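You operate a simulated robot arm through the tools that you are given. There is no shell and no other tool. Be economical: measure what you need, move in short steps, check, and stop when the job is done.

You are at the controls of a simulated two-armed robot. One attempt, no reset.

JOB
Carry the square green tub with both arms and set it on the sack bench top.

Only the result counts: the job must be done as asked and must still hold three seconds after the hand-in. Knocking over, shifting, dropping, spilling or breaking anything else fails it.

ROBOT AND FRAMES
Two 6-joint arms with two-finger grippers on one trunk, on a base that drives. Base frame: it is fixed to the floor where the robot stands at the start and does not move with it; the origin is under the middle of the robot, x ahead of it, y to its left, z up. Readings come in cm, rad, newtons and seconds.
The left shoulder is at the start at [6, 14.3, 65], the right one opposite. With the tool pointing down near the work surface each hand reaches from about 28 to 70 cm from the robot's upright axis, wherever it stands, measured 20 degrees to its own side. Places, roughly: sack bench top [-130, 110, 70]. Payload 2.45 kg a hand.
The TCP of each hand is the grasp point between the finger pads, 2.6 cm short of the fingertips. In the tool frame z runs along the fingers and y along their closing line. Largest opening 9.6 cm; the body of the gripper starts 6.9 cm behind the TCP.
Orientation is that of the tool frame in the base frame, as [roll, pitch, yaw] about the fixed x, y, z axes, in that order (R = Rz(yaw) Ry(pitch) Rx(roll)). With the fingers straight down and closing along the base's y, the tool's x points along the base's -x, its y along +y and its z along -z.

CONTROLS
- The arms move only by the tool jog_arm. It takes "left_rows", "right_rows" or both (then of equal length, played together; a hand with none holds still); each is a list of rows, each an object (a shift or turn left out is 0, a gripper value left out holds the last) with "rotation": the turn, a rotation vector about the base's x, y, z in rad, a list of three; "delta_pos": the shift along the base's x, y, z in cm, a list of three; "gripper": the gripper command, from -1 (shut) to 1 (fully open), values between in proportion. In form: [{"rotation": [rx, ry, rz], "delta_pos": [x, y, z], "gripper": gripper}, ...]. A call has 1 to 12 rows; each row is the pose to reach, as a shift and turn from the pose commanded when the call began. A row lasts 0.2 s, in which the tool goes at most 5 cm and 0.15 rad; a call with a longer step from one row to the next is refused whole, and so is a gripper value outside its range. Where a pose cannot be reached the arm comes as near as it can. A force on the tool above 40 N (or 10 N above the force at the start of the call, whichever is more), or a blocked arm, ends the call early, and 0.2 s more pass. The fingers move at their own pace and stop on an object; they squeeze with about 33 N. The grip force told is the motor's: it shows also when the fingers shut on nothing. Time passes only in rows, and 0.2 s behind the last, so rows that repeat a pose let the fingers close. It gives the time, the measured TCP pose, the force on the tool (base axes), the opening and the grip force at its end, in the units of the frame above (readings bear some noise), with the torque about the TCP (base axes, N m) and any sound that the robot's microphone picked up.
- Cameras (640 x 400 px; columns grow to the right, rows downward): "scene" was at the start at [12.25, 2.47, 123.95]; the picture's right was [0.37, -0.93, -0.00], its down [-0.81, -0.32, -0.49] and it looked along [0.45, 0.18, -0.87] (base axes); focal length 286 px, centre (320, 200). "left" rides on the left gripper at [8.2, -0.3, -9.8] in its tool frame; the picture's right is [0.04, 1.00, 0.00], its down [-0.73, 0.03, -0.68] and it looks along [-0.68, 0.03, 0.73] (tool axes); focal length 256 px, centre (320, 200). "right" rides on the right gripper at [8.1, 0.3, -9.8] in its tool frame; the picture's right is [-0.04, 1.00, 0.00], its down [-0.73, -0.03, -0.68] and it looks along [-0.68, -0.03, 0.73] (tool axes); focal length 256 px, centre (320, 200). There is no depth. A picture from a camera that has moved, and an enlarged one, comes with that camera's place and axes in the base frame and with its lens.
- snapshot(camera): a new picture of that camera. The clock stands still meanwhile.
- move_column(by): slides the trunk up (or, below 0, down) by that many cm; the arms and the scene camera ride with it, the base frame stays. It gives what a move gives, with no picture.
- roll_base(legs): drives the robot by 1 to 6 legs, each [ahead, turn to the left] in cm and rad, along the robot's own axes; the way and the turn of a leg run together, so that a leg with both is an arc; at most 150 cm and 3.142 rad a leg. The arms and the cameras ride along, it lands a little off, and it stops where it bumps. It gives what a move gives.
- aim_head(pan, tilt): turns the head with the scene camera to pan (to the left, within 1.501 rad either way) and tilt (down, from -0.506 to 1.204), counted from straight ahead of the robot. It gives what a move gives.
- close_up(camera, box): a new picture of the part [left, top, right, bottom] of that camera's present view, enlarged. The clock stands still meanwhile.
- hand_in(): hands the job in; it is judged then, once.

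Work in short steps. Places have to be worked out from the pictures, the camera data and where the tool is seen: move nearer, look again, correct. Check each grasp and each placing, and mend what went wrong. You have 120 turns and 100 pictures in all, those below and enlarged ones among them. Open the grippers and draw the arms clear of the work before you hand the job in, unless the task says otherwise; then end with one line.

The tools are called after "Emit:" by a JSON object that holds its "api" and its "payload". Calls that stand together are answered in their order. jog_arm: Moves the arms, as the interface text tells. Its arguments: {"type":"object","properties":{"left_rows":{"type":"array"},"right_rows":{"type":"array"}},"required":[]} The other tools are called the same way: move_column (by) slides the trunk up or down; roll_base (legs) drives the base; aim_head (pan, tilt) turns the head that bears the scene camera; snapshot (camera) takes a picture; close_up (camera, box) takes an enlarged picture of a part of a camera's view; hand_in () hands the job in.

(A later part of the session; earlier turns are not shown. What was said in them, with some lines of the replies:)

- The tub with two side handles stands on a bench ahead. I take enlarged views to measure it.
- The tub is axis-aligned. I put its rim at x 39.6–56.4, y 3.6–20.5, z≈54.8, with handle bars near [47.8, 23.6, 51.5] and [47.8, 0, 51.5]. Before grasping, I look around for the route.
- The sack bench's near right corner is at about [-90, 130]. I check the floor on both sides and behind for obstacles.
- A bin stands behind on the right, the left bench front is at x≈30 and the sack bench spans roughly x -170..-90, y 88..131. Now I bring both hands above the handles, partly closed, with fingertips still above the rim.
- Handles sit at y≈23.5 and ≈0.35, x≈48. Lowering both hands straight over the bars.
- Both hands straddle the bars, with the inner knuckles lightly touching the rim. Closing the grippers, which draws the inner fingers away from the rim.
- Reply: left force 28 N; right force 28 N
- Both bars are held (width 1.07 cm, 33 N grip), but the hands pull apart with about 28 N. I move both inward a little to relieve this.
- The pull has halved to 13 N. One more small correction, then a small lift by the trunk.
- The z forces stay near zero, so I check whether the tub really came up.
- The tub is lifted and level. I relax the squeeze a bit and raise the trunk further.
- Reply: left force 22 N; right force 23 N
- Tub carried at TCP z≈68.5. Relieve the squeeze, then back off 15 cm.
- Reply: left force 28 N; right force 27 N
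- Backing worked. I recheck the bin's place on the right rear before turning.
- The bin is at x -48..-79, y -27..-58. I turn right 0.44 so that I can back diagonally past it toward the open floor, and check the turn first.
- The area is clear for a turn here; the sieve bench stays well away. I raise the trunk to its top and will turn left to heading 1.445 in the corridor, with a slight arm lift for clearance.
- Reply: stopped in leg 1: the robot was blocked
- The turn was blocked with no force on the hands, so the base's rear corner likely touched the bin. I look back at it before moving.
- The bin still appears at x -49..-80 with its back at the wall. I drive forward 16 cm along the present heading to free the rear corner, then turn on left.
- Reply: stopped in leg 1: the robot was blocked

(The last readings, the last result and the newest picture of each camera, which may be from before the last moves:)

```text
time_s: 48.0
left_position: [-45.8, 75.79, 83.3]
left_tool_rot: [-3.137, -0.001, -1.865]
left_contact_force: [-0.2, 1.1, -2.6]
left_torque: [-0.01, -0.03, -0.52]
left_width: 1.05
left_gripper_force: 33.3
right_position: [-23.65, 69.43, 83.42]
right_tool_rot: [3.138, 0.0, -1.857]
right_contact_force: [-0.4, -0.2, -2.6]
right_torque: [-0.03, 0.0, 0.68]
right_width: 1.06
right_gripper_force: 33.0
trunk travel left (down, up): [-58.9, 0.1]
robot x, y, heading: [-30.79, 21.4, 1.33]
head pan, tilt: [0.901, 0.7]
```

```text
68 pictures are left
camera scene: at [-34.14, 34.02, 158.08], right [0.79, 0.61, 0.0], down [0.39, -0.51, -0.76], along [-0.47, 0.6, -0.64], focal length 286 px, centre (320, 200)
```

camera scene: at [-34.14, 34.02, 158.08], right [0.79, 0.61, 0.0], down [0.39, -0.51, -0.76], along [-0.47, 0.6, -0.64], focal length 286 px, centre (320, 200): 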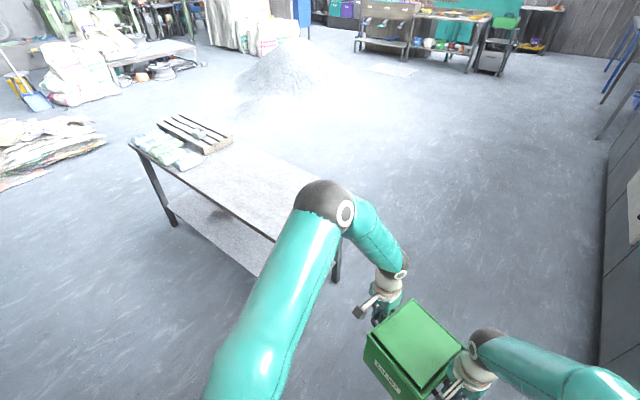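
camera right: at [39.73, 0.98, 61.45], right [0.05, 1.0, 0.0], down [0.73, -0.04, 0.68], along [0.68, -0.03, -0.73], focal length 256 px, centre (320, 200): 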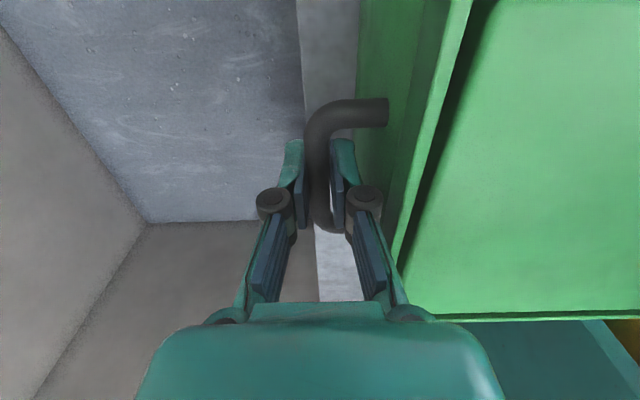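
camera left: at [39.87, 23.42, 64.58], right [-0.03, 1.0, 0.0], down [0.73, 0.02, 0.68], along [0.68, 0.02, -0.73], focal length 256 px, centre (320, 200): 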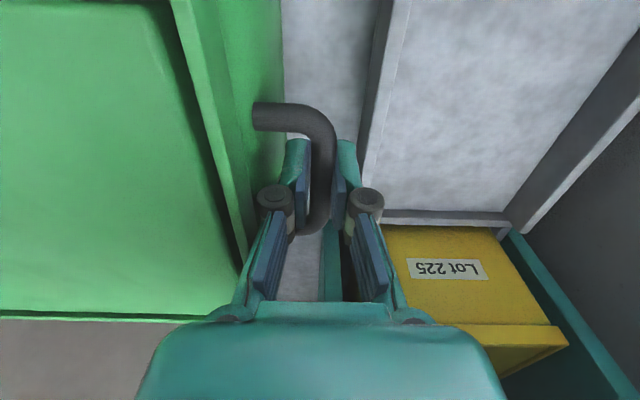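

The two "blocked" stops both came after ~4.5 cm of sideways drift with no hand force, and the bin looks unmoved, so it is probably drift when turning with a load. I'll turn in smaller portions. The sack bench's right half is free (bags and slats lie at its far end). I turn 0.3 and drive along its end.

Emit:
{"api": "roll_base", "payload": {"legs": [[0, 0.3]]}}

Emit:
{"api": "roll_base", "payload": {"legs": [[50, 0]]}}

Emit:
{"api": "aim_head", "payload": {"pan": 1.2, "tilt": 0.7}}

Emit:
{"api": "snapshot", "payload": {"camera": "scene"}}

```text
time_s: 49.4
left_position: [-61.25, 68.75, 83.2]
left_tool_rot: [-3.139, -0.002, -1.565]
left_contact_force: [-0.5, -0.1, -2.6]
left_torque: [0.01, 0.03, -0.49]
left_width: 1.06
left_gripper_force: 33.5
right_position: [-38.2, 69.19, 83.31]
right_tool_rot: [3.139, 0.001, -1.555]
right_contact_force: [1.1, -1.0, -2.7]
right_torque: [-0.03, 0.01, 0.68]
right_width: 1.05
right_gripper_force: 32.7
trunk travel left (down, up): [-58.9, 0.1]
robot x, y, heading: [-28.76, 21.18, 1.629]
head pan, tilt: [0.901, 0.7]
```

```text
time_s: 52.4
left_position: [-64.27, 118.89, 83.22]
left_tool_rot: [-3.139, -0.001, -1.561]
left_contact_force: [-0.2, 0.5, -2.9]
left_torque: [-0.07, -0.02, -0.5]
left_width: 1.05
left_gripper_force: 32.8
right_position: [-41.34, 119.44, 83.22]
right_tool_rot: [3.139, -0.001, -1.554]
right_contact_force: [0.9, -0.8, -2.3]
right_torque: [-0.01, 0.0, 0.68]
right_width: 1.05
right_gripper_force: 33.1
trunk travel left (down, up): [-58.9, 0.1]
robot x, y, heading: [-31.75, 71.25, 1.631]
head pan, tilt: [0.901, 0.7]
```

```text
time_s: 53.2
left_position: [-64.29, 118.7, 83.42]
left_tool_rot: [-3.138, -0.002, -1.562]
left_contact_force: [-0.6, 0.5, -2.0]
left_torque: [-0.02, 0.02, -0.54]
left_width: 1.06
left_gripper_force: 33.2
right_position: [-41.24, 119.29, 83.4]
right_tool_rot: [3.137, 0.001, -1.551]
right_contact_force: [0.3, -0.5, -2.4]
right_torque: [0.06, 0.01, 0.65]
right_width: 1.09
right_gripper_force: 32.6
trunk travel left (down, up): [-58.9, 0.1]
robot x, y, heading: [-31.56, 71.9, 1.629]
head pan, tilt: [1.201, 0.7]
```

```text
67 pictures are left
camera scene: at [-40.33, 80.24, 158.08], right [0.3, 0.95, 0.0], down [0.61, -0.2, -0.76], along [-0.73, 0.23, -0.64], focal length 286 px, centre (320, 200)
```

scene: 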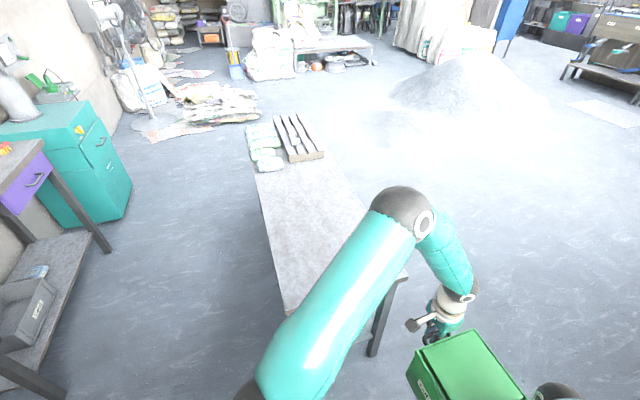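

Only bags and slats at the bench's far end; the near end is bare. I drive forward 40 more and then turn left in portions.

Emit:
{"api": "roll_base", "payload": {"legs": [[40, 0]]}}

Emit:
{"api": "roll_base", "payload": {"legs": [[0, 0.5]]}}

Emit:
{"api": "roll_base", "payload": {"legs": [[0, 0.5]]}}

Emit:
{"api": "roll_base", "payload": {"legs": [[0, 0.5]]}}

Emit:
{"api": "aim_head", "payload": {"pan": 0.2, "tilt": 0.9}}

Emit:
{"api": "snapshot", "payload": {"camera": "scene"}}

```text
time_s: 55.7
left_position: [-66.66, 158.26, 83.3]
left_tool_rot: [-3.137, -0.003, -1.564]
left_contact_force: [0.0, 1.7, -2.2]
left_torque: [-0.06, -0.01, -0.52]
left_width: 1.06
left_gripper_force: 32.7
right_position: [-43.45, 158.74, 83.34]
right_tool_rot: [3.138, -0.002, -1.555]
right_contact_force: [0.0, -0.3, -3.1]
right_torque: [-0.02, 0.02, 0.69]
right_width: 1.06
right_gripper_force: 33.0
trunk travel left (down, up): [-58.9, 0.1]
robot x, y, heading: [-34.27, 110.35, 1.63]
head pan, tilt: [1.201, 0.7]
```

```text
time_s: 57.7
left_position: [-85.17, 137.05, 83.44]
left_tool_rot: [-3.139, -0.002, -1.069]
left_contact_force: [-0.7, 0.3, -3.4]
left_torque: [-0.04, -0.07, -0.52]
left_width: 1.06
left_gripper_force: 32.8
right_position: [-65.21, 148.26, 83.57]
right_tool_rot: [3.139, 0.001, -1.057]
right_contact_force: [0.4, 0.1, -2.7]
right_torque: [0.0, 0.01, 0.64]
right_width: 1.11
right_gripper_force: 33.2
trunk travel left (down, up): [-58.9, 0.1]
robot x, y, heading: [-32.04, 112.32, 2.131]
head pan, tilt: [1.201, 0.7]
```

```text
time_s: 59.0
left_position: [-89.12, 124.53, 83.3]
left_tool_rot: [-3.13, 0.001, -0.844]
left_contact_force: [-0.1, 1.5, -3.3]
left_torque: [0.08, -0.05, -0.38]
left_width: 1.04
left_gripper_force: 33.0
right_position: [-72.29, 140.34, 83.74]
right_tool_rot: [-3.133, 0.0, -0.82]
right_contact_force: [2.1, 1.5, -0.8]
right_torque: [0.13, 0.06, 0.39]
right_width: 1.0
right_gripper_force: 32.9
trunk travel left (down, up): [-58.9, 0.1]
robot x, y, heading: [-31.32, 113.0, 2.365]
head pan, tilt: [1.201, 0.7]
stopped in leg 1: the force on the tool passed its limit at 59 N (the readings are from after the stop); the commanded pose is now the measured one
```

```text
time_s: 59.9
left_position: [-88.72, 123.41, 83.19]
left_tool_rot: [-3.122, 0.003, -0.82]
left_contact_force: [1.7, 5.9, -7.7]
left_torque: [-0.01, 0.06, -0.38]
left_width: 1.07
left_gripper_force: 33.1
right_position: [-72.52, 139.61, 84.18]
right_tool_rot: [-3.116, -0.007, -0.792]
right_contact_force: [9.2, 6.8, 6.9]
right_torque: [0.22, 0.14, 0.31]
right_width: 1.04
right_gripper_force: 33.4
trunk travel left (down, up): [-58.9, 0.1]
robot x, y, heading: [-31.48, 113.04, 2.383]
head pan, tilt: [1.201, 0.7]
stopped in leg 1: the force on the tool passed its limit at 52 N (the readings are from after the stop); the commanded pose is now the measured one
```

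```text
time_s: 61.2
left_position: [-88.56, 123.52, 83.18]
left_tool_rot: [-3.125, 0.0, -0.818]
left_contact_force: [5.9, 9.8, -16.4]
left_torque: [0.11, -0.04, -0.34]
left_width: 1.1
left_gripper_force: 33.1
right_position: [-72.42, 139.66, 84.13]
right_tool_rot: [-3.119, -0.009, -0.793]
right_contact_force: [14.0, 8.9, 11.8]
right_torque: [-0.08, -0.08, 0.32]
right_width: 1.01
right_gripper_force: 32.3
trunk travel left (down, up): [-58.9, 0.1]
robot x, y, heading: [-30.71, 113.07, 2.386]
head pan, tilt: [0.201, 0.901]
```

```text
66 pictures are left
camera scene: at [-41.76, 121.38, 156.47], right [0.53, 0.85, 0.0], down [0.67, -0.41, -0.62], along [-0.53, 0.33, -0.78], focal length 286 px, centre (320, 200)
```

scene: 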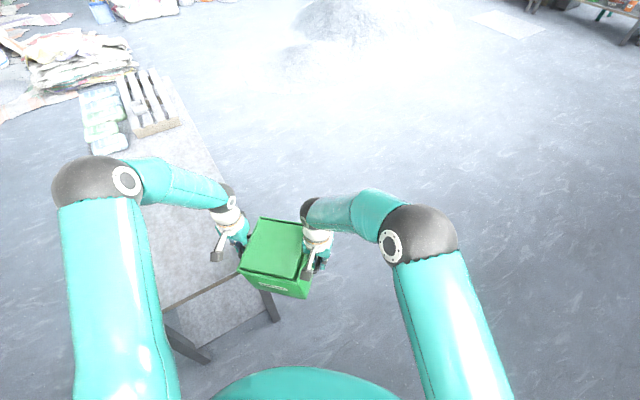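

The tub's lower edge has hit the bench edge because I hadn't raised the arms yet. I turn back slightly to release, then raise both hands.

Emit:
{"api": "roll_base", "payload": {"legs": [[0, -0.15]]}}

Emit:
{"api": "snapshot", "payload": {"camera": "left"}}

Emit:
{"api": "snapshot", "payload": {"camera": "right"}}

```text
time_s: 62.3
left_position: [-86.75, 131.96, 83.13]
left_tool_rot: [-3.122, 0.001, -0.97]
left_contact_force: [1.1, 0.3, -2.7]
left_torque: [-0.19, -0.1, -0.43]
left_width: 1.11
left_gripper_force: 32.7
right_position: [-68.17, 145.56, 84.08]
right_tool_rot: [-3.117, -0.008, -0.944]
right_contact_force: [-1.9, -0.4, -2.4]
right_torque: [0.15, 0.1, 0.2]
right_width: 1.01
right_gripper_force: 33.3
trunk travel left (down, up): [-58.9, 0.1]
robot x, y, heading: [-31.76, 112.93, 2.23]
head pan, tilt: [0.201, 0.901]
```

```text
65 pictures are left
camera left: at [-81.87, 125.53, 93.14], right [-0.8, -0.6, -0.02], down [-0.45, 0.58, 0.68], along [-0.4, 0.55, -0.73], focal length 256 px, centre (320, 200)
```

left: 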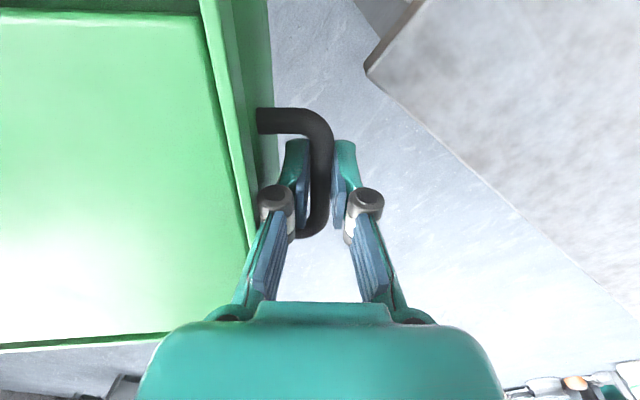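

```text
64 pictures are left
camera right: at [-63.84, 138.81, 93.9], right [-0.83, -0.55, -0.02], down [-0.42, 0.61, 0.67], along [-0.36, 0.57, -0.74], focal length 256 px, centre (320, 200)
```

right: 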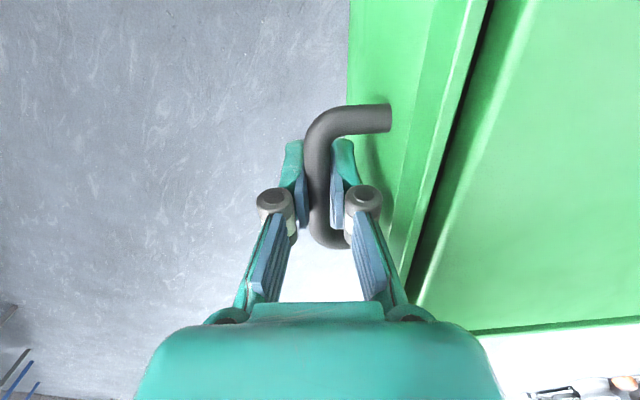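

Free again, and both grips hold. I lift about 10 cm with both arms, levelling the 1 cm height difference.

Emit:
{"api": "jog_arm", "payload": {"left_rows": [{"delta_pos": [0, 0, 1.1]}, {"delta_pos": [0, 0, 2.6], "rotation": [-0.007, 0.01, 0]}, {"delta_pos": [0, 0, 4.2], "rotation": [-0.014, 0.02, 0]}, {"delta_pos": [0, 0, 6], "rotation": [-0.014, 0.02, 0]}], "right_rows": [{"delta_pos": [0, 0, 0.9]}, {"delta_pos": [0, 0, 2.1], "rotation": [-0.007, 0.01, 0]}, {"delta_pos": [0, 0, 3.4], "rotation": [-0.014, 0.02, 0]}, {"delta_pos": [0, 0, 5.1], "rotation": [-0.014, 0.02, 0]}]}}

```text
time_s: 63.3
left_position: [-86.63, 132.0, 89.27]
left_tool_rot: [3.135, 0.0, -0.971]
left_contact_force: [2.5, -1.1, -3.0]
left_torque: [-0.16, -0.05, -0.53]
left_width: 1.1
left_gripper_force: 33.1
right_position: [-67.97, 145.57, 89.29]
right_tool_rot: [3.139, -0.007, -0.944]
right_contact_force: [-2.0, 0.9, -1.2]
right_torque: [0.08, 0.12, 0.15]
right_width: 1.04
right_gripper_force: 33.5
trunk travel left (down, up): [-58.9, 0.1]
robot x, y, heading: [-31.5, 112.69, 2.228]
head pan, tilt: [0.201, 0.901]
```

Level again at z≈89.3. Raising a further 5 cm and looking at the arrangement.

Emit:
{"api": "jog_arm", "payload": {"left_rows": [{"delta_pos": [0, 0, 1.7]}, {"delta_pos": [0, 0, 3.4]}, {"delta_pos": [0, 0, 5]}], "right_rows": [{"delta_pos": [0, 0, 1.7]}, {"delta_pos": [0, 0, 3.4]}, {"delta_pos": [0, 0, 5]}]}}

Emit:
{"api": "snapshot", "payload": {"camera": "left"}}

Emit:
{"api": "aim_head", "payload": {"pan": 0.7, "tilt": 0.9}}

Emit:
{"api": "snapshot", "payload": {"camera": "scene"}}

```text
time_s: 64.1
left_position: [-86.62, 131.96, 94.21]
left_tool_rot: [3.135, 0.003, -0.971]
left_contact_force: [-0.3, -1.0, -1.7]
left_torque: [-0.38, -0.14, -0.48]
left_width: 1.09
left_gripper_force: 33.0
right_position: [-68.0, 145.47, 94.34]
right_tool_rot: [3.141, -0.007, -0.944]
right_contact_force: [1.5, 1.9, -1.4]
right_torque: [0.29, 0.23, 0.21]
right_width: 1.01
right_gripper_force: 32.7
trunk travel left (down, up): [-58.9, 0.1]
robot x, y, heading: [-32.07, 112.41, 2.233]
head pan, tilt: [0.201, 0.901]
```

```text
63 pictures are left
camera left: at [-81.57, 125.58, 104.19], right [-0.8, -0.6, 0.01], down [-0.43, 0.59, 0.68], along [-0.41, 0.54, -0.73], focal length 256 px, centre (320, 200)
```

left: 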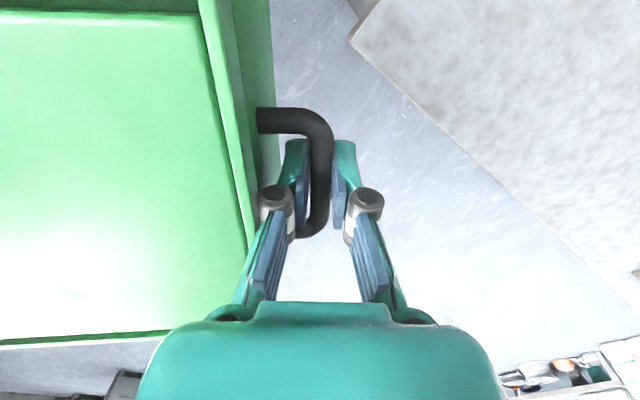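

```text
time_s: 65.0
left_position: [-86.63, 131.97, 94.18]
left_tool_rot: [3.135, 0.002, -0.971]
left_contact_force: [-2.4, -2.4, -3.5]
left_torque: [0.1, 0.16, -0.5]
left_width: 1.09
left_gripper_force: 32.8
right_position: [-68.18, 145.48, 94.25]
right_tool_rot: [3.139, -0.007, -0.945]
right_contact_force: [2.2, 2.6, -1.9]
right_torque: [-0.16, -0.12, 0.2]
right_width: 1.01
right_gripper_force: 33.5
trunk travel left (down, up): [-58.9, 0.1]
robot x, y, heading: [-32.03, 112.41, 2.235]
head pan, tilt: [0.7, 0.901]
```

```text
62 pictures are left
camera scene: at [-42.89, 118.99, 156.47], right [0.21, 0.98, 0.0], down [0.77, -0.16, -0.62], along [-0.61, 0.13, -0.78], focal length 286 px, centre (320, 200)
```

scene: 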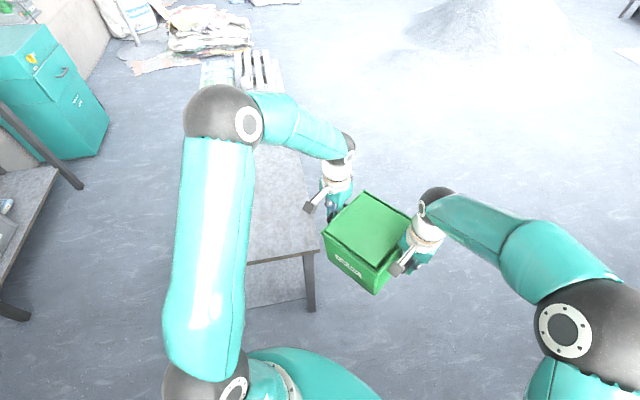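

The bench corner still measures [-88.5, 128], so it was not shifted, and the tub bottom is now about 11 cm above it. Continuing the left turn in portions.

Emit:
{"api": "roll_base", "payload": {"legs": [[0, 0.45]]}}

Emit:
{"api": "roll_base", "payload": {"legs": [[0, 0.45]]}}

Emit:
{"api": "aim_head", "payload": {"pan": 0.25, "tilt": 0.9}}

Emit:
{"api": "snapshot", "payload": {"camera": "scene"}}

```text
time_s: 66.9
left_position: [-89.86, 106.0, 94.22]
left_tool_rot: [3.134, 0.001, -0.515]
left_contact_force: [-2.1, -6.2, -2.9]
left_torque: [-0.18, 0.0, -0.4]
left_width: 1.09
left_gripper_force: 33.2
right_position: [-79.21, 126.41, 94.25]
right_tool_rot: [3.14, -0.008, -0.488]
right_contact_force: [3.1, 6.0, -0.3]
right_torque: [0.06, 0.04, 0.25]
right_width: 1.01
right_gripper_force: 32.9
trunk travel left (down, up): [-58.9, 0.1]
robot x, y, heading: [-31.05, 114.6, 2.689]
head pan, tilt: [0.7, 0.901]
```

```text
time_s: 69.2
left_position: [-80.54, 81.97, 94.1]
left_tool_rot: [-3.134, 0.002, -0.065]
left_contact_force: [-5.1, 6.4, -0.7]
left_torque: [0.11, -0.12, 0.53]
left_width: 1.11
left_gripper_force: 33.0
right_position: [-80.41, 104.99, 94.59]
right_tool_rot: [3.122, -0.006, -0.07]
right_contact_force: [5.3, -7.3, -3.1]
right_torque: [0.0, 0.11, 0.75]
right_width: 1.17
right_gripper_force: 32.5
trunk travel left (down, up): [-58.9, 0.1]
robot x, y, heading: [-31.03, 116.91, 3.128]
head pan, tilt: [0.7, 0.901]
stopped in leg 1: the force on the tool passed its limit at 40 N (the readings are from after the stop); the commanded pose is now the measured one
```

```text
time_s: 70.1
left_position: [-80.42, 81.97, 94.42]
left_tool_rot: [-3.136, -0.001, -0.065]
left_contact_force: [-5.7, 13.0, -0.5]
left_torque: [0.19, 0.03, 0.61]
left_width: 1.1
left_gripper_force: 33.2
right_position: [-80.45, 105.03, 94.77]
right_tool_rot: [3.123, -0.005, -0.071]
right_contact_force: [5.5, -12.8, -2.6]
right_torque: [0.05, -0.07, 0.82]
right_width: 1.14
right_gripper_force: 33.3
trunk travel left (down, up): [-58.9, 0.1]
robot x, y, heading: [-31.14, 117.04, 3.131]
head pan, tilt: [0.25, 0.901]
```

```text
61 pictures are left
camera scene: at [-44.55, 115.17, 156.45], right [-0.23, 0.97, 0.0], down [0.76, 0.18, -0.62], along [-0.6, -0.15, -0.78], focal length 286 px, centre (320, 200)
```

scene: 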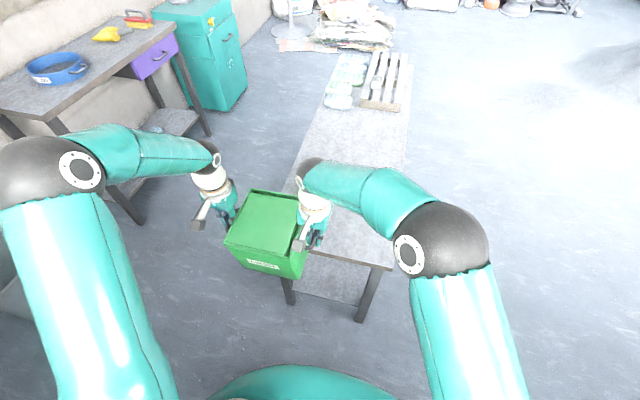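

The tub is still firmly held; the force was between the hands. Tub centre is [-80.4, 93.5], too far to the bench's y edge, so I shift both arms +12 cm in y while evening their heights.

Emit:
{"api": "jog_arm", "payload": {"left_rows": [{"delta_pos": [0, 1.1, 0.1]}, {"delta_pos": [0, 2.6, 0.2]}, {"delta_pos": [0, 4.1, 0.2]}, {"delta_pos": [0, 5.6, 0.2]}, {"delta_pos": [0, 7.1, 0.2]}, {"delta_pos": [0, 8.6, 0.2]}, {"delta_pos": [0, 10.1, 0.2]}, {"delta_pos": [0, 11.6, 0.2]}, {"delta_pos": [0, 12.6, 0.2]}], "right_rows": [{"delta_pos": [0, 0.9, -0.1]}, {"delta_pos": [0, 2.4, -0.2]}, {"delta_pos": [0, 3.9, -0.2]}, {"delta_pos": [0, 5.4, -0.2]}, {"delta_pos": [0, 6.9, -0.2]}, {"delta_pos": [0, 8.4, -0.2]}, {"delta_pos": [0, 9.9, -0.2]}, {"delta_pos": [0, 11.4, -0.2]}, {"delta_pos": [0, 12.4, -0.2]}]}}

```text
time_s: 72.1
left_position: [-80.39, 94.56, 94.47]
left_tool_rot: [-3.139, -0.001, -0.066]
left_contact_force: [-5.9, -22.9, -2.6]
left_torque: [-0.24, 0.08, 0.46]
left_width: 1.1
left_gripper_force: 33.0
right_position: [-80.35, 117.61, 94.53]
right_tool_rot: [3.128, -0.006, -0.07]
right_contact_force: [5.1, 23.2, -1.7]
right_torque: [0.09, -0.14, 0.79]
right_width: 1.15
right_gripper_force: 32.9
trunk travel left (down, up): [-58.9, 0.1]
robot x, y, heading: [-31.43, 116.34, 3.129]
head pan, tilt: [0.25, 0.901]
```

Tub centre now at y≈106. Relieve the squeeze and drive forward 16 cm over the bench.

Emit:
{"api": "jog_arm", "payload": {"left_rows": [{"delta_pos": [0, -0.12, 0]}, {"delta_pos": [0, -0.12, 0]}], "right_rows": [{"delta_pos": [0, 0.12, 0]}, {"delta_pos": [0, 0.12, 0]}]}}

Emit:
{"api": "roll_base", "payload": {"legs": [[16, 0]]}}

Emit:
{"api": "snapshot", "payload": {"camera": "scene"}}

Emit:
{"api": "snapshot", "payload": {"camera": "left"}}

Emit:
{"api": "snapshot", "payload": {"camera": "right"}}

```text
time_s: 72.7
left_position: [-80.46, 94.57, 94.51]
left_tool_rot: [-3.137, 0.0, -0.066]
left_contact_force: [-5.2, -18.3, -2.5]
left_torque: [-0.24, -0.02, 0.45]
left_width: 1.1
left_gripper_force: 32.8
right_position: [-80.4, 117.64, 94.52]
right_tool_rot: [3.123, -0.007, -0.069]
right_contact_force: [5.1, 19.3, -1.5]
right_torque: [0.08, 0.0, 0.78]
right_width: 1.14
right_gripper_force: 33.3
trunk travel left (down, up): [-58.9, 0.1]
robot x, y, heading: [-31.1, 116.67, 3.125]
head pan, tilt: [0.25, 0.901]
```

```text
time_s: 74.1
left_position: [-96.48, 94.62, 94.43]
left_tool_rot: [-3.137, 0.0, -0.064]
left_contact_force: [-5.4, -16.6, -2.9]
left_torque: [-0.19, -0.04, 0.4]
left_width: 1.07
left_gripper_force: 33.2
right_position: [-96.38, 117.56, 94.51]
right_tool_rot: [3.123, -0.007, -0.066]
right_contact_force: [5.3, 17.1, -1.6]
right_torque: [0.07, -0.06, 0.84]
right_width: 1.12
right_gripper_force: 33.5
trunk travel left (down, up): [-58.9, 0.1]
robot x, y, heading: [-47.11, 116.65, 3.127]
head pan, tilt: [0.25, 0.901]
```

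```text
60 pictures are left
camera scene: at [-60.74, 115.38, 156.43], right [-0.24, 0.97, 0.0], down [0.76, 0.19, -0.62], along [-0.6, -0.15, -0.79], focal length 286 px, centre (320, 200)
```

scene: 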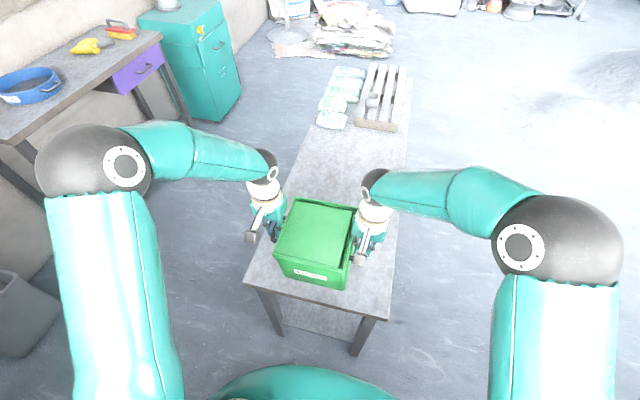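

```text
59 pictures are left
camera left: at [-88.31, 94.54, 104.39], right [-0.02, -1.0, 0.0], down [-0.74, 0.01, 0.68], along [-0.68, 0.02, -0.74], focal length 256 px, centre (320, 200)
```

left: 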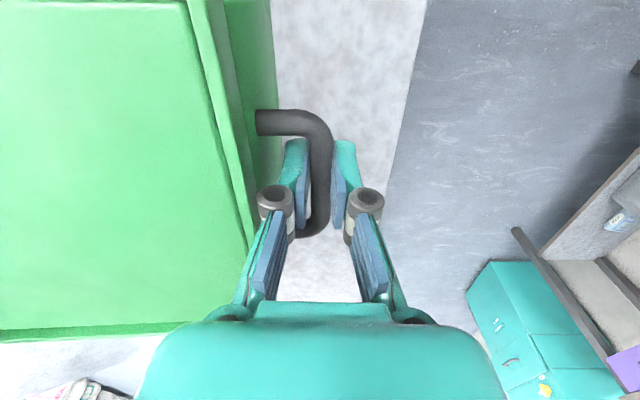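

```text
58 pictures are left
camera right: at [-88.4, 117.04, 104.33], right [-0.11, -0.99, 0.02], down [-0.73, 0.09, 0.67], along [-0.67, 0.06, -0.74], focal length 256 px, centre (320, 200)
```

right: 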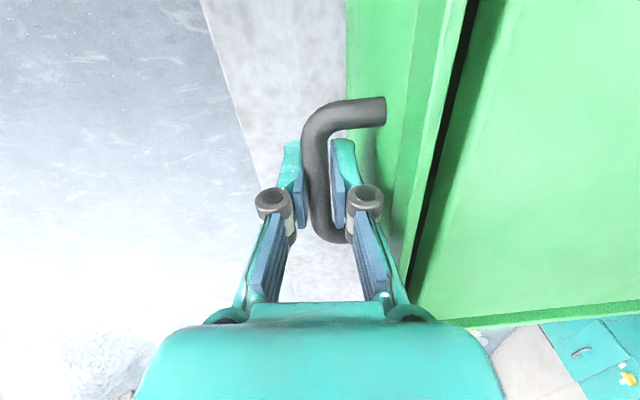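

The tub is over the bench (y 84–130). I move the arms 5 cm further in, then lower by the trunk to just above the top.

Emit:
{"api": "jog_arm", "payload": {"left_rows": [{"delta_pos": [-1.2, -0.1, 0]}, {"delta_pos": [-2.6, -0.1, 0]}, {"delta_pos": [-4, -0.1, 0]}, {"delta_pos": [-5, -0.1, 0]}], "right_rows": [{"delta_pos": [-1.2, 0.1, 0]}, {"delta_pos": [-2.6, 0.1, 0]}, {"delta_pos": [-4, 0.1, 0]}, {"delta_pos": [-5, 0.1, 0]}]}}

Emit:
{"api": "move_column", "payload": {"by": -8.5}}

Emit:
{"api": "snapshot", "payload": {"camera": "scene"}}

```text
time_s: 75.1
left_position: [-101.31, 94.6, 94.6]
left_tool_rot: [-3.136, 0.001, -0.064]
left_contact_force: [-4.7, 23.2, -1.1]
left_torque: [0.31, 0.18, 0.35]
left_width: 1.09
left_gripper_force: 32.9
right_position: [-101.21, 117.6, 94.6]
right_tool_rot: [3.123, -0.006, -0.065]
right_contact_force: [3.8, -23.6, -4.3]
right_torque: [0.06, -0.23, 0.84]
right_width: 1.1
right_gripper_force: 32.9
trunk travel left (down, up): [-58.9, 0.1]
robot x, y, heading: [-47.21, 117.3, 3.125]
head pan, tilt: [0.25, 0.901]
```

```text
time_s: 76.3
left_position: [-101.4, 94.56, 86.12]
left_tool_rot: [-3.133, 0.002, -0.063]
left_contact_force: [-5.6, 26.8, 0.3]
left_torque: [0.37, 0.03, 0.33]
left_width: 1.08
left_gripper_force: 32.9
right_position: [-101.27, 117.74, 86.23]
right_tool_rot: [3.123, -0.007, -0.067]
right_contact_force: [5.4, -27.6, -4.0]
right_torque: [0.05, -0.09, 0.82]
right_width: 1.13
right_gripper_force: 32.8
trunk travel left (down, up): [-50.4, 8.6]
robot x, y, heading: [-46.73, 117.26, 3.132]
head pan, tilt: [0.25, 0.901]
```

```text
57 pictures are left
camera scene: at [-60.44, 115.39, 147.97], right [-0.24, 0.97, 0.0], down [0.76, 0.19, -0.62], along [-0.6, -0.15, -0.78], focal length 286 px, centre (320, 200)
```

scene: 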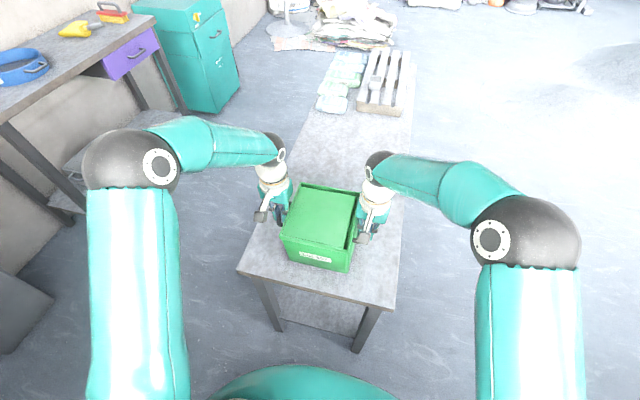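

Relieving the pull, then lowering in small trunk steps, watching the z force.

Emit:
{"api": "jog_arm", "payload": {"left_rows": [{"delta_pos": [0, 0.15, 0]}, {"delta_pos": [0, 0.15, 0]}], "right_rows": [{"delta_pos": [0, -0.15, 0]}, {"delta_pos": [0, -0.15, 0]}]}}

Emit:
{"api": "move_column", "payload": {"by": -1.2}}

Emit:
{"api": "move_column", "payload": {"by": -0.8}}

Emit:
{"api": "snapshot", "payload": {"camera": "right"}}

Emit:
{"api": "close_up", "payload": {"camera": "scene", "box": [220, 150, 420, 310]}}

```text
time_s: 76.9
left_position: [-101.34, 94.5, 86.16]
left_tool_rot: [-3.136, -0.001, -0.063]
left_contact_force: [-4.6, 18.5, -1.4]
left_torque: [0.24, -0.11, 0.33]
left_width: 1.08
left_gripper_force: 32.6
right_position: [-101.2, 117.72, 86.18]
right_tool_rot: [3.124, -0.005, -0.067]
right_contact_force: [4.5, -18.2, -3.3]
right_torque: [0.06, 0.08, 0.77]
right_width: 1.12
right_gripper_force: 32.6
trunk travel left (down, up): [-50.4, 8.6]
robot x, y, heading: [-46.89, 117.06, 3.131]
head pan, tilt: [0.25, 0.901]
```

```text
time_s: 77.5
left_position: [-101.24, 94.5, 84.94]
left_tool_rot: [-3.136, 0.0, -0.065]
left_contact_force: [-4.3, 14.1, -0.8]
left_torque: [0.19, -0.1, 0.29]
left_width: 1.09
left_gripper_force: 32.9
right_position: [-101.2, 117.59, 85.05]
right_tool_rot: [3.122, -0.006, -0.064]
right_contact_force: [5.6, -15.3, -3.3]
right_torque: [0.0, 0.08, 0.79]
right_width: 1.12
right_gripper_force: 32.9
trunk travel left (down, up): [-49.2, 9.8]
robot x, y, heading: [-47.5, 116.97, 3.13]
head pan, tilt: [0.25, 0.901]
```

```text
time_s: 78.1
left_position: [-101.43, 94.72, 84.29]
left_tool_rot: [-3.138, 0.007, -0.064]
left_contact_force: [-8.1, 17.0, 24.8]
left_torque: [0.22, -0.5, -0.01]
left_width: 1.11
left_gripper_force: 32.9
right_position: [-101.26, 117.75, 84.37]
right_tool_rot: [3.122, -0.003, -0.067]
right_contact_force: [-0.6, -8.8, 4.8]
right_torque: [0.07, -0.98, 0.79]
right_width: 1.08
right_gripper_force: 32.5
trunk travel left (down, up): [-48.4, 10.6]
robot x, y, heading: [-46.79, 116.73, 3.136]
head pan, tilt: [0.25, 0.901]
```

```text
56 pictures are left
camera right: at [-93.11, 117.17, 94.14], right [-0.11, -0.99, 0.02], down [-0.73, 0.09, 0.68], along [-0.67, 0.06, -0.74], focal length 256 px, centre (320, 200)
```

right: 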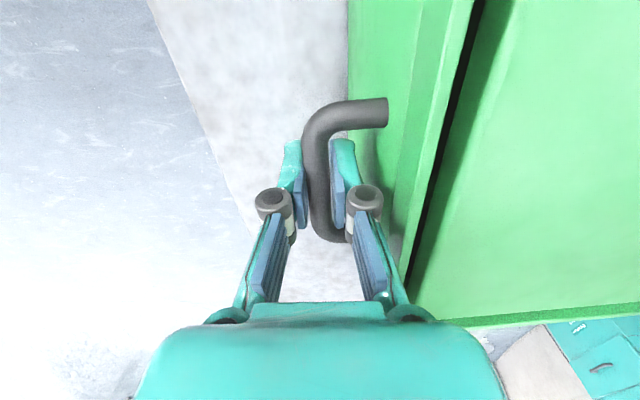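

```text
2.50 times, centred on (320, 230) of scene
camera zoom: at [-60.3, 115.55, 146.04], right [-0.24, 0.97, 0.0], down [0.76, 0.18, -0.62], along [-0.6, -0.15, -0.78], focal length 715 px, centre (320, 125)
```

zoom: 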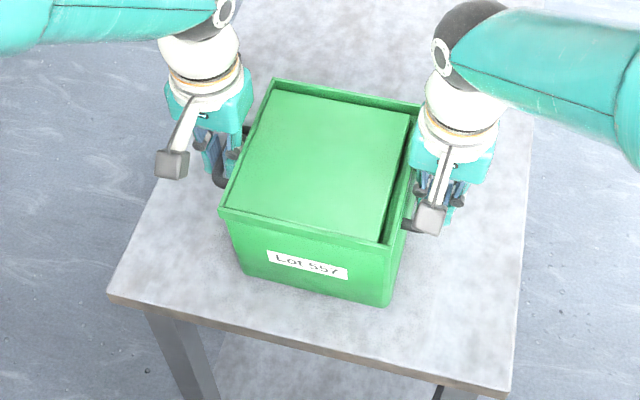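

The tub has touched down, with the left side taking 25 N. I lower the right hand a bit so both sides bear.

Emit:
{"api": "jog_arm", "payload": {"left_rows": [{"delta_pos": [0, 0, 0]}, {"delta_pos": [0, 0, 0]}], "right_rows": [{"delta_pos": [0, 0, -0.2]}, {"delta_pos": [0, 0, -0.3]}]}}

```text
time_s: 78.7
left_position: [-101.29, 94.62, 84.28]
left_tool_rot: [-3.139, 0.005, -0.064]
left_contact_force: [-9.7, 11.6, 26.6]
left_torque: [0.13, -0.36, -0.08]
left_width: 1.08
left_gripper_force: 32.6
right_position: [-101.03, 117.79, 83.81]
right_tool_rot: [3.124, -0.006, -0.066]
right_contact_force: [-0.4, -4.0, 5.7]
right_torque: [0.09, -1.01, 0.8]
right_width: 1.1
right_gripper_force: 32.4
trunk travel left (down, up): [-48.4, 10.6]
robot x, y, heading: [-47.21, 117.08, 3.127]
head pan, tilt: [0.25, 0.901]
```

Right still bears little; lower it a bit further.

Emit:
{"api": "jog_arm", "payload": {"right_rows": [{"delta_pos": [0, 0, -0.2]}, {"delta_pos": [0, 0, -0.4]}]}}

Emit:
{"api": "close_up", "payload": {"camera": "scene", "box": [220, 150, 420, 310]}}

```text
time_s: 79.3
left_position: [-101.32, 94.73, 84.22]
left_tool_rot: [-3.138, 0.004, -0.064]
left_contact_force: [-10.2, 11.3, 24.4]
left_torque: [0.13, -0.47, 0.0]
left_width: 1.09
left_gripper_force: 33.3
right_position: [-101.16, 117.81, 83.44]
right_tool_rot: [3.121, -0.004, -0.067]
right_contact_force: [-0.3, -3.9, 5.9]
right_torque: [0.07, -0.89, 0.82]
right_width: 1.1
right_gripper_force: 32.9
trunk travel left (down, up): [-48.4, 10.6]
robot x, y, heading: [-47.17, 117.12, 3.132]
head pan, tilt: [0.25, 0.901]
```

```text
2.50 times, centred on (320, 230) of scene
camera zoom: at [-60.28, 115.57, 145.99], right [-0.24, 0.97, 0.0], down [0.76, 0.18, -0.62], along [-0.6, -0.15, -0.78], focal length 715 px, centre (320, 125)
```

zoom: 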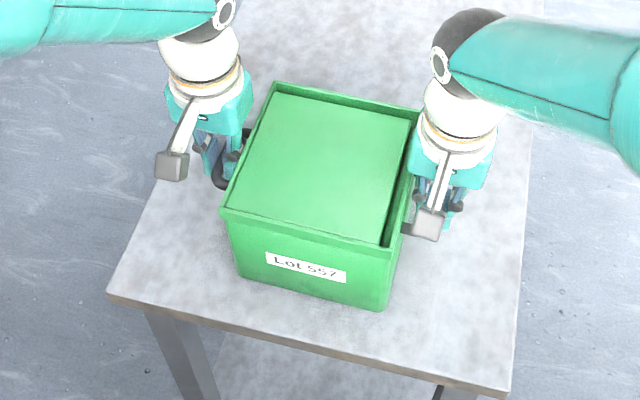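

The torques say the near edge bears first, so I pitch both hands slightly forward to bring the far edge down, and lower right a touch.

Emit:
{"api": "jog_arm", "payload": {"left_rows": [{"rotation": [0, -0.015, 0]}, {"rotation": [0, -0.03, 0]}, {"rotation": [0, -0.03, 0]}], "right_rows": [{"rotation": [0, -0.015, 0], "delta_pos": [0, 0, -0.1]}, {"rotation": [0, -0.03, 0], "delta_pos": [0, 0, -0.2]}, {"rotation": [0, -0.03, 0], "delta_pos": [0, 0, -0.2]}]}}

```text
time_s: 80.1
left_position: [-101.25, 94.62, 83.98]
left_tool_rot: [-3.134, -0.029, -0.065]
left_contact_force: [-8.1, 9.6, 4.6]
left_torque: [0.1, 0.87, 0.24]
left_width: 1.08
left_gripper_force: 32.5
right_position: [-101.3, 117.77, 83.28]
right_tool_rot: [3.127, -0.036, -0.066]
right_contact_force: [4.7, -5.0, 1.2]
right_torque: [-0.07, 0.58, 0.83]
right_width: 1.12
right_gripper_force: 32.6
trunk travel left (down, up): [-48.4, 10.6]
robot x, y, heading: [-46.99, 116.75, 3.133]
head pan, tilt: [0.25, 0.901]
```

Nearly flat now with lower forces. Lower both by a further 0.3 cm to seat it.

Emit:
{"api": "jog_arm", "payload": {"left_rows": [{"delta_pos": [0, 0, -0.15], "rotation": [0, 0.01, 0]}, {"delta_pos": [0, 0, -0.3], "rotation": [0, 0.01, 0]}], "right_rows": [{"delta_pos": [0, 0, -0.15], "rotation": [0, 0.01, 0]}, {"delta_pos": [0, 0, -0.3], "rotation": [0, 0.01, 0]}]}}

Emit:
{"api": "snapshot", "payload": {"camera": "left"}}

Emit:
{"api": "snapshot", "payload": {"camera": "right"}}

```text
time_s: 80.7
left_position: [-101.17, 94.7, 84.0]
left_tool_rot: [-3.138, -0.018, -0.064]
left_contact_force: [-3.3, 9.3, 17.8]
left_torque: [0.08, -0.84, 0.22]
left_width: 1.1
left_gripper_force: 33.0
right_position: [-101.16, 117.77, 82.96]
right_tool_rot: [3.125, -0.026, -0.067]
right_contact_force: [1.5, 0.3, 4.7]
right_torque: [0.07, -1.01, 0.86]
right_width: 1.11
right_gripper_force: 32.6
trunk travel left (down, up): [-48.4, 10.6]
robot x, y, heading: [-46.83, 117.01, 3.13]
head pan, tilt: [0.25, 0.901]
```

```text
53 pictures are left
camera left: at [-93.14, 94.63, 94.13], right [-0.02, -1.0, 0.0], down [-0.75, 0.02, 0.66], along [-0.66, 0.02, -0.75], focal length 256 px, centre (320, 200)
```

left: 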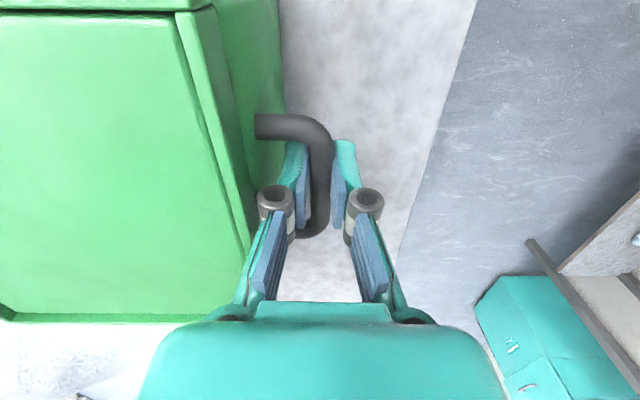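

```text
52 pictures are left
camera right: at [-93.29, 117.18, 92.98], right [-0.11, -0.99, 0.02], down [-0.75, 0.09, 0.66], along [-0.66, 0.06, -0.75], focal length 256 px, centre (320, 200)
```

right: 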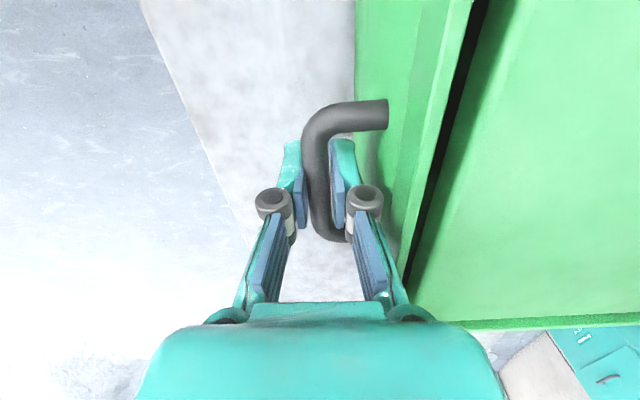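

Left bears 18 N but right still little. I lower the right hand in small steps until its force rises.

Emit:
{"api": "jog_arm", "payload": {"right_rows": [{"delta_pos": [0, 0, -0.2]}, {"delta_pos": [0, 0, -0.4]}, {"delta_pos": [0, 0, -0.6]}]}}

Emit:
{"api": "close_up", "payload": {"camera": "scene", "box": [260, 170, 380, 290]}}

```text
time_s: 81.5
left_position: [-101.1, 94.74, 84.05]
left_tool_rot: [-3.137, -0.017, -0.062]
left_contact_force: [-3.2, 2.5, 9.1]
left_torque: [0.03, 0.29, 0.31]
left_width: 1.05
left_gripper_force: 32.6
right_position: [-101.22, 117.7, 82.7]
right_tool_rot: [3.121, -0.014, -0.065]
right_contact_force: [-0.3, 12.2, 31.8]
right_torque: [0.01, -0.01, 0.85]
right_width: 1.16
right_gripper_force: 33.9
trunk travel left (down, up): [-48.4, 10.6]
robot x, y, heading: [-46.75, 117.28, 3.136]
head pan, tilt: [0.25, 0.901]
```

```text
3.33 times, centred on (320, 230) of scene
camera zoom: at [-60.05, 115.6, 146.03], right [-0.24, 0.97, 0.0], down [0.76, 0.18, -0.62], along [-0.61, -0.15, -0.78], focal length 954 px, centre (320, 100)
```

zoom: 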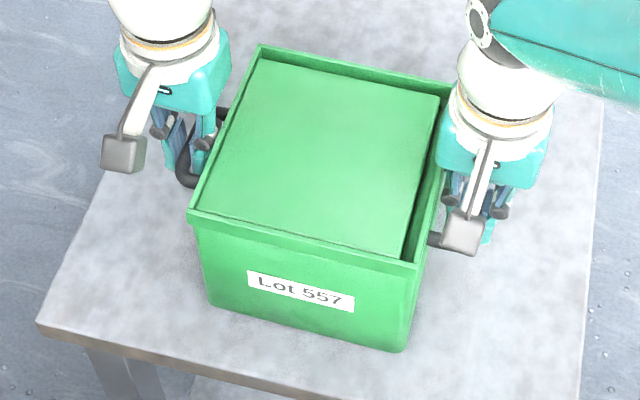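

Now both sides bear and torques vanished: the tub sits flat. I open both grippers just enough to free the bars.

Emit:
{"api": "jog_arm", "payload": {"left_rows": [{"gripper": -0.7}, {"gripper": -0.55}, {"gripper": -0.55}], "right_rows": [{"gripper": -0.7, "delta_pos": [0, 0, 0.1]}, {"gripper": -0.55, "delta_pos": [0, 0, 0.1]}, {"gripper": -0.55, "delta_pos": [0, 0, 0.1]}]}}

Emit:
{"api": "snapshot", "payload": {"camera": "left"}}

Emit:
{"api": "snapshot", "payload": {"camera": "right"}}

```text
time_s: 82.3
left_position: [-101.25, 94.53, 83.77]
left_tool_rot: [-3.136, -0.021, -0.066]
left_contact_force: [0.0, -1.9, -1.4]
left_torque: [0.02, 0.02, -0.04]
left_width: 2.02
left_gripper_force: 0.1
right_position: [-101.13, 117.7, 82.49]
right_tool_rot: [3.126, -0.027, -0.066]
right_contact_force: [-0.3, 1.9, -0.8]
right_torque: [-0.02, 0.01, 0.0]
right_width: 2.05
right_gripper_force: 0.1
trunk travel left (down, up): [-48.4, 10.6]
robot x, y, heading: [-47.17, 117.15, 3.132]
head pan, tilt: [0.25, 0.901]
```

```text
50 pictures are left
camera left: at [-93.28, 94.49, 93.91], right [-0.02, -1.0, 0.0], down [-0.75, 0.01, 0.66], along [-0.66, 0.02, -0.75], focal length 256 px, centre (320, 200)
```

left: 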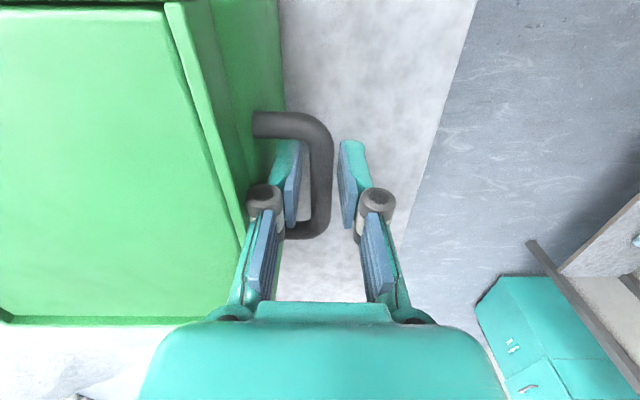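

```text
49 pictures are left
camera right: at [-93.32, 117.0, 92.39], right [-0.11, -0.99, 0.01], down [-0.75, 0.09, 0.66], along [-0.66, 0.06, -0.75], focal length 256 px, centre (320, 200)
```

right: 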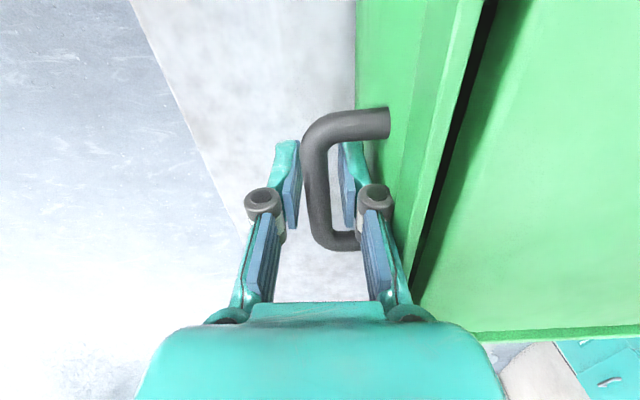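

Both bars are free. I raise the hands straight up with a slight outward offset.

Emit:
{"api": "jog_arm", "payload": {"left_rows": [{"delta_pos": [0, -0.2, 1]}, {"delta_pos": [0, -0.2, 2.5]}, {"delta_pos": [0, -0.2, 4.5]}, {"delta_pos": [0, -0.2, 6.5]}, {"delta_pos": [0, -0.3, 9]}, {"delta_pos": [0, -1, 11]}], "right_rows": [{"delta_pos": [0, 0.2, 1]}, {"delta_pos": [0, 0.2, 2.5]}, {"delta_pos": [0, 0.2, 4.5]}, {"delta_pos": [0, 0.2, 6.5]}, {"delta_pos": [0, 0.3, 9]}, {"delta_pos": [0, 1, 11.5]}]}}

Emit:
{"api": "snapshot", "payload": {"camera": "scene"}}

```text
time_s: 83.7
left_position: [-101.34, 93.65, 94.77]
left_tool_rot: [-3.135, -0.021, -0.065]
left_contact_force: [0.1, 0.0, -0.4]
left_torque: [-0.03, -0.02, -0.02]
left_width: 2.16
left_gripper_force: 0.1
right_position: [-101.08, 118.5, 94.1]
right_tool_rot: [3.125, -0.024, -0.066]
right_contact_force: [0.5, 0.5, -0.8]
right_torque: [-0.01, 0.01, -0.01]
right_width: 2.13
right_gripper_force: 0.0
trunk travel left (down, up): [-48.4, 10.6]
robot x, y, heading: [-46.7, 117.09, 3.134]
head pan, tilt: [0.25, 0.901]
```

```text
48 pictures are left
camera scene: at [-60.35, 115.39, 145.97], right [-0.24, 0.97, 0.0], down [0.76, 0.19, -0.62], along [-0.6, -0.15, -0.78], focal length 286 px, centre (320, 200)
```

scene: 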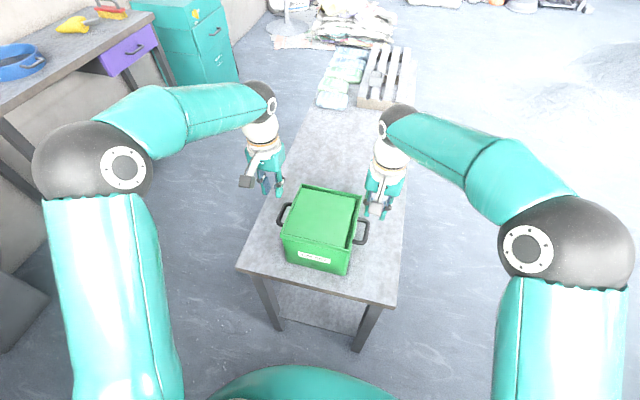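

The tub stands free on the bench. I raise the trunk, open the grippers, back off 15 cm and check the tub and the bin.

Emit:
{"api": "move_column", "payload": {"by": 8}}

Emit:
{"api": "roll_base", "payload": {"legs": [[-15, 0]]}}

Emit:
{"api": "jog_arm", "payload": {"left_rows": [{"gripper": 1, "delta_pos": [1, 0, 0]}, {"gripper": 1, "delta_pos": [4, 0, 0]}, {"delta_pos": [8, 0, 0]}], "right_rows": [{"gripper": 1, "delta_pos": [1, 0, 0]}, {"gripper": 1, "delta_pos": [4, 0, 0]}, {"delta_pos": [8, 0, 0]}]}}

Emit:
{"api": "aim_head", "payload": {"pan": 0.6, "tilt": 0.7}}

Emit:
{"api": "snapshot", "payload": {"camera": "scene"}}

Emit:
{"api": "aim_head", "payload": {"pan": 1.5, "tilt": 0.6}}

Emit:
{"api": "snapshot", "payload": {"camera": "scene"}}

```text
time_s: 84.9
left_position: [-101.29, 93.69, 102.59]
left_tool_rot: [-3.136, -0.019, -0.064]
left_contact_force: [0.2, 0.8, 0.0]
left_torque: [0.01, -0.01, 0.02]
left_width: 2.18
left_gripper_force: 0.1
right_position: [-101.15, 118.55, 101.97]
right_tool_rot: [3.124, -0.026, -0.066]
right_contact_force: [0.6, -0.9, -0.8]
right_torque: [-0.04, -0.01, 0.01]
right_width: 2.16
right_gripper_force: 0.1
trunk travel left (down, up): [-56.4, 2.6]
robot x, y, heading: [-46.88, 117.47, 3.125]
head pan, tilt: [0.25, 0.901]
```

```text
time_s: 86.2
left_position: [-85.82, 93.47, 102.81]
left_tool_rot: [-3.136, -0.018, -0.066]
left_contact_force: [0.4, 0.2, 0.0]
left_torque: [-0.01, 0.04, -0.03]
left_width: 2.16
left_gripper_force: 0.1
right_position: [-85.93, 118.33, 102.11]
right_tool_rot: [3.126, -0.024, -0.068]
right_contact_force: [-0.5, 0.1, 0.0]
right_torque: [0.0, 0.04, -0.02]
right_width: 2.16
right_gripper_force: 0.0
trunk travel left (down, up): [-56.4, 2.6]
robot x, y, heading: [-31.34, 116.95, 3.13]
head pan, tilt: [0.25, 0.901]
```

```text
time_s: 87.0
left_position: [-77.97, 93.24, 102.8]
left_tool_rot: [-3.134, -0.018, -0.064]
left_contact_force: [0.1, 0.6, 0.0]
left_torque: [-0.03, 0.04, 0.02]
left_width: 9.62
left_gripper_force: 0.0
right_position: [-77.9, 118.33, 102.28]
right_tool_rot: [3.127, -0.023, -0.066]
right_contact_force: [0.4, -0.4, 0.7]
right_torque: [-0.01, 0.0, 0.02]
right_width: 9.61
right_gripper_force: 0.0
trunk travel left (down, up): [-56.4, 2.6]
robot x, y, heading: [-31.75, 116.61, 3.138]
head pan, tilt: [0.25, 0.901]
```

```text
time_s: 87.9
left_position: [-78.07, 93.25, 102.77]
left_tool_rot: [-3.135, -0.02, -0.065]
left_contact_force: [-0.3, 0.3, -0.3]
left_torque: [-0.04, 0.0, -0.01]
left_width: 9.59
left_gripper_force: 0.1
right_position: [-78.02, 118.53, 102.12]
right_tool_rot: [3.125, -0.024, -0.066]
right_contact_force: [-0.6, 0.8, -0.1]
right_torque: [-0.03, 0.02, -0.01]
right_width: 9.62
right_gripper_force: 0.1
trunk travel left (down, up): [-56.4, 2.6]
robot x, y, heading: [-31.93, 116.64, 3.135]
head pan, tilt: [0.6, 0.7]
```

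```text
47 pictures are left
camera scene: at [-44.9, 112.29, 155.59], right [-0.56, 0.83, 0.0], down [0.54, 0.36, -0.76], along [-0.64, -0.42, -0.64], focal length 286 px, centre (320, 200)
```

scene: 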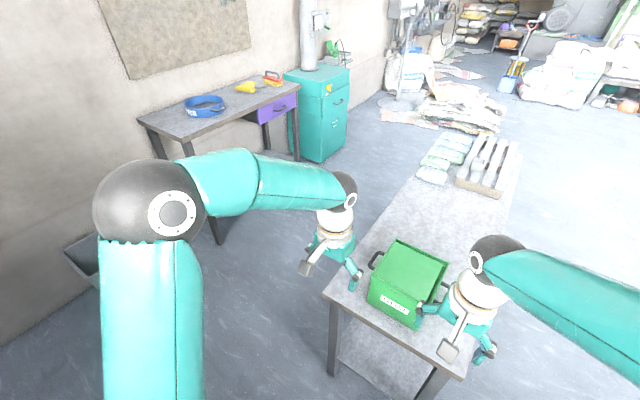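

```text
time_s: 89.1
left_position: [-78.22, 93.27, 102.85]
left_tool_rot: [-3.137, -0.022, -0.066]
left_contact_force: [0.0, -0.9, -0.2]
left_torque: [0.02, 0.0, -0.02]
left_width: 9.58
left_gripper_force: 0.1
right_position: [-77.94, 118.41, 101.97]
right_tool_rot: [3.126, -0.025, -0.066]
right_contact_force: [-0.6, -0.7, -0.2]
right_torque: [0.0, 0.03, -0.04]
right_width: 9.61
right_gripper_force: 0.1
trunk travel left (down, up): [-56.4, 2.6]
robot x, y, heading: [-31.77, 116.82, 3.133]
head pan, tilt: [1.499, 0.6]
```

```text
46 pictures are left
camera scene: at [-38.61, 108.2, 156.45], right [-1.0, 0.08, 0.0], down [0.05, 0.56, -0.82], along [-0.07, -0.82, -0.57], focal length 286 px, centre (320, 200)
```

scene: 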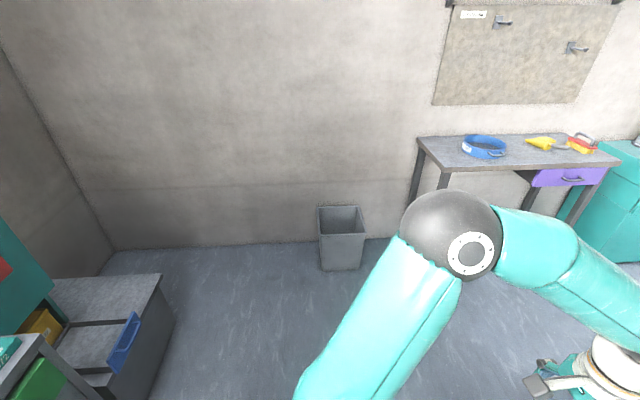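

The tub stands level and free on the sack bench, and the bin and bench look undisturbed. The grippers are open and the arms clear, so I hand in.

Emit:
{"api": "hand_in", "payload": {}}

```text
The job is handed in.
```

I carried the square green tub with both arms and set it flat on the sack bench top. The grippers are open and the arms are clear. On the way the tub bumped the bench edge once, but the bench and everything else looked undisturbed afterwards.
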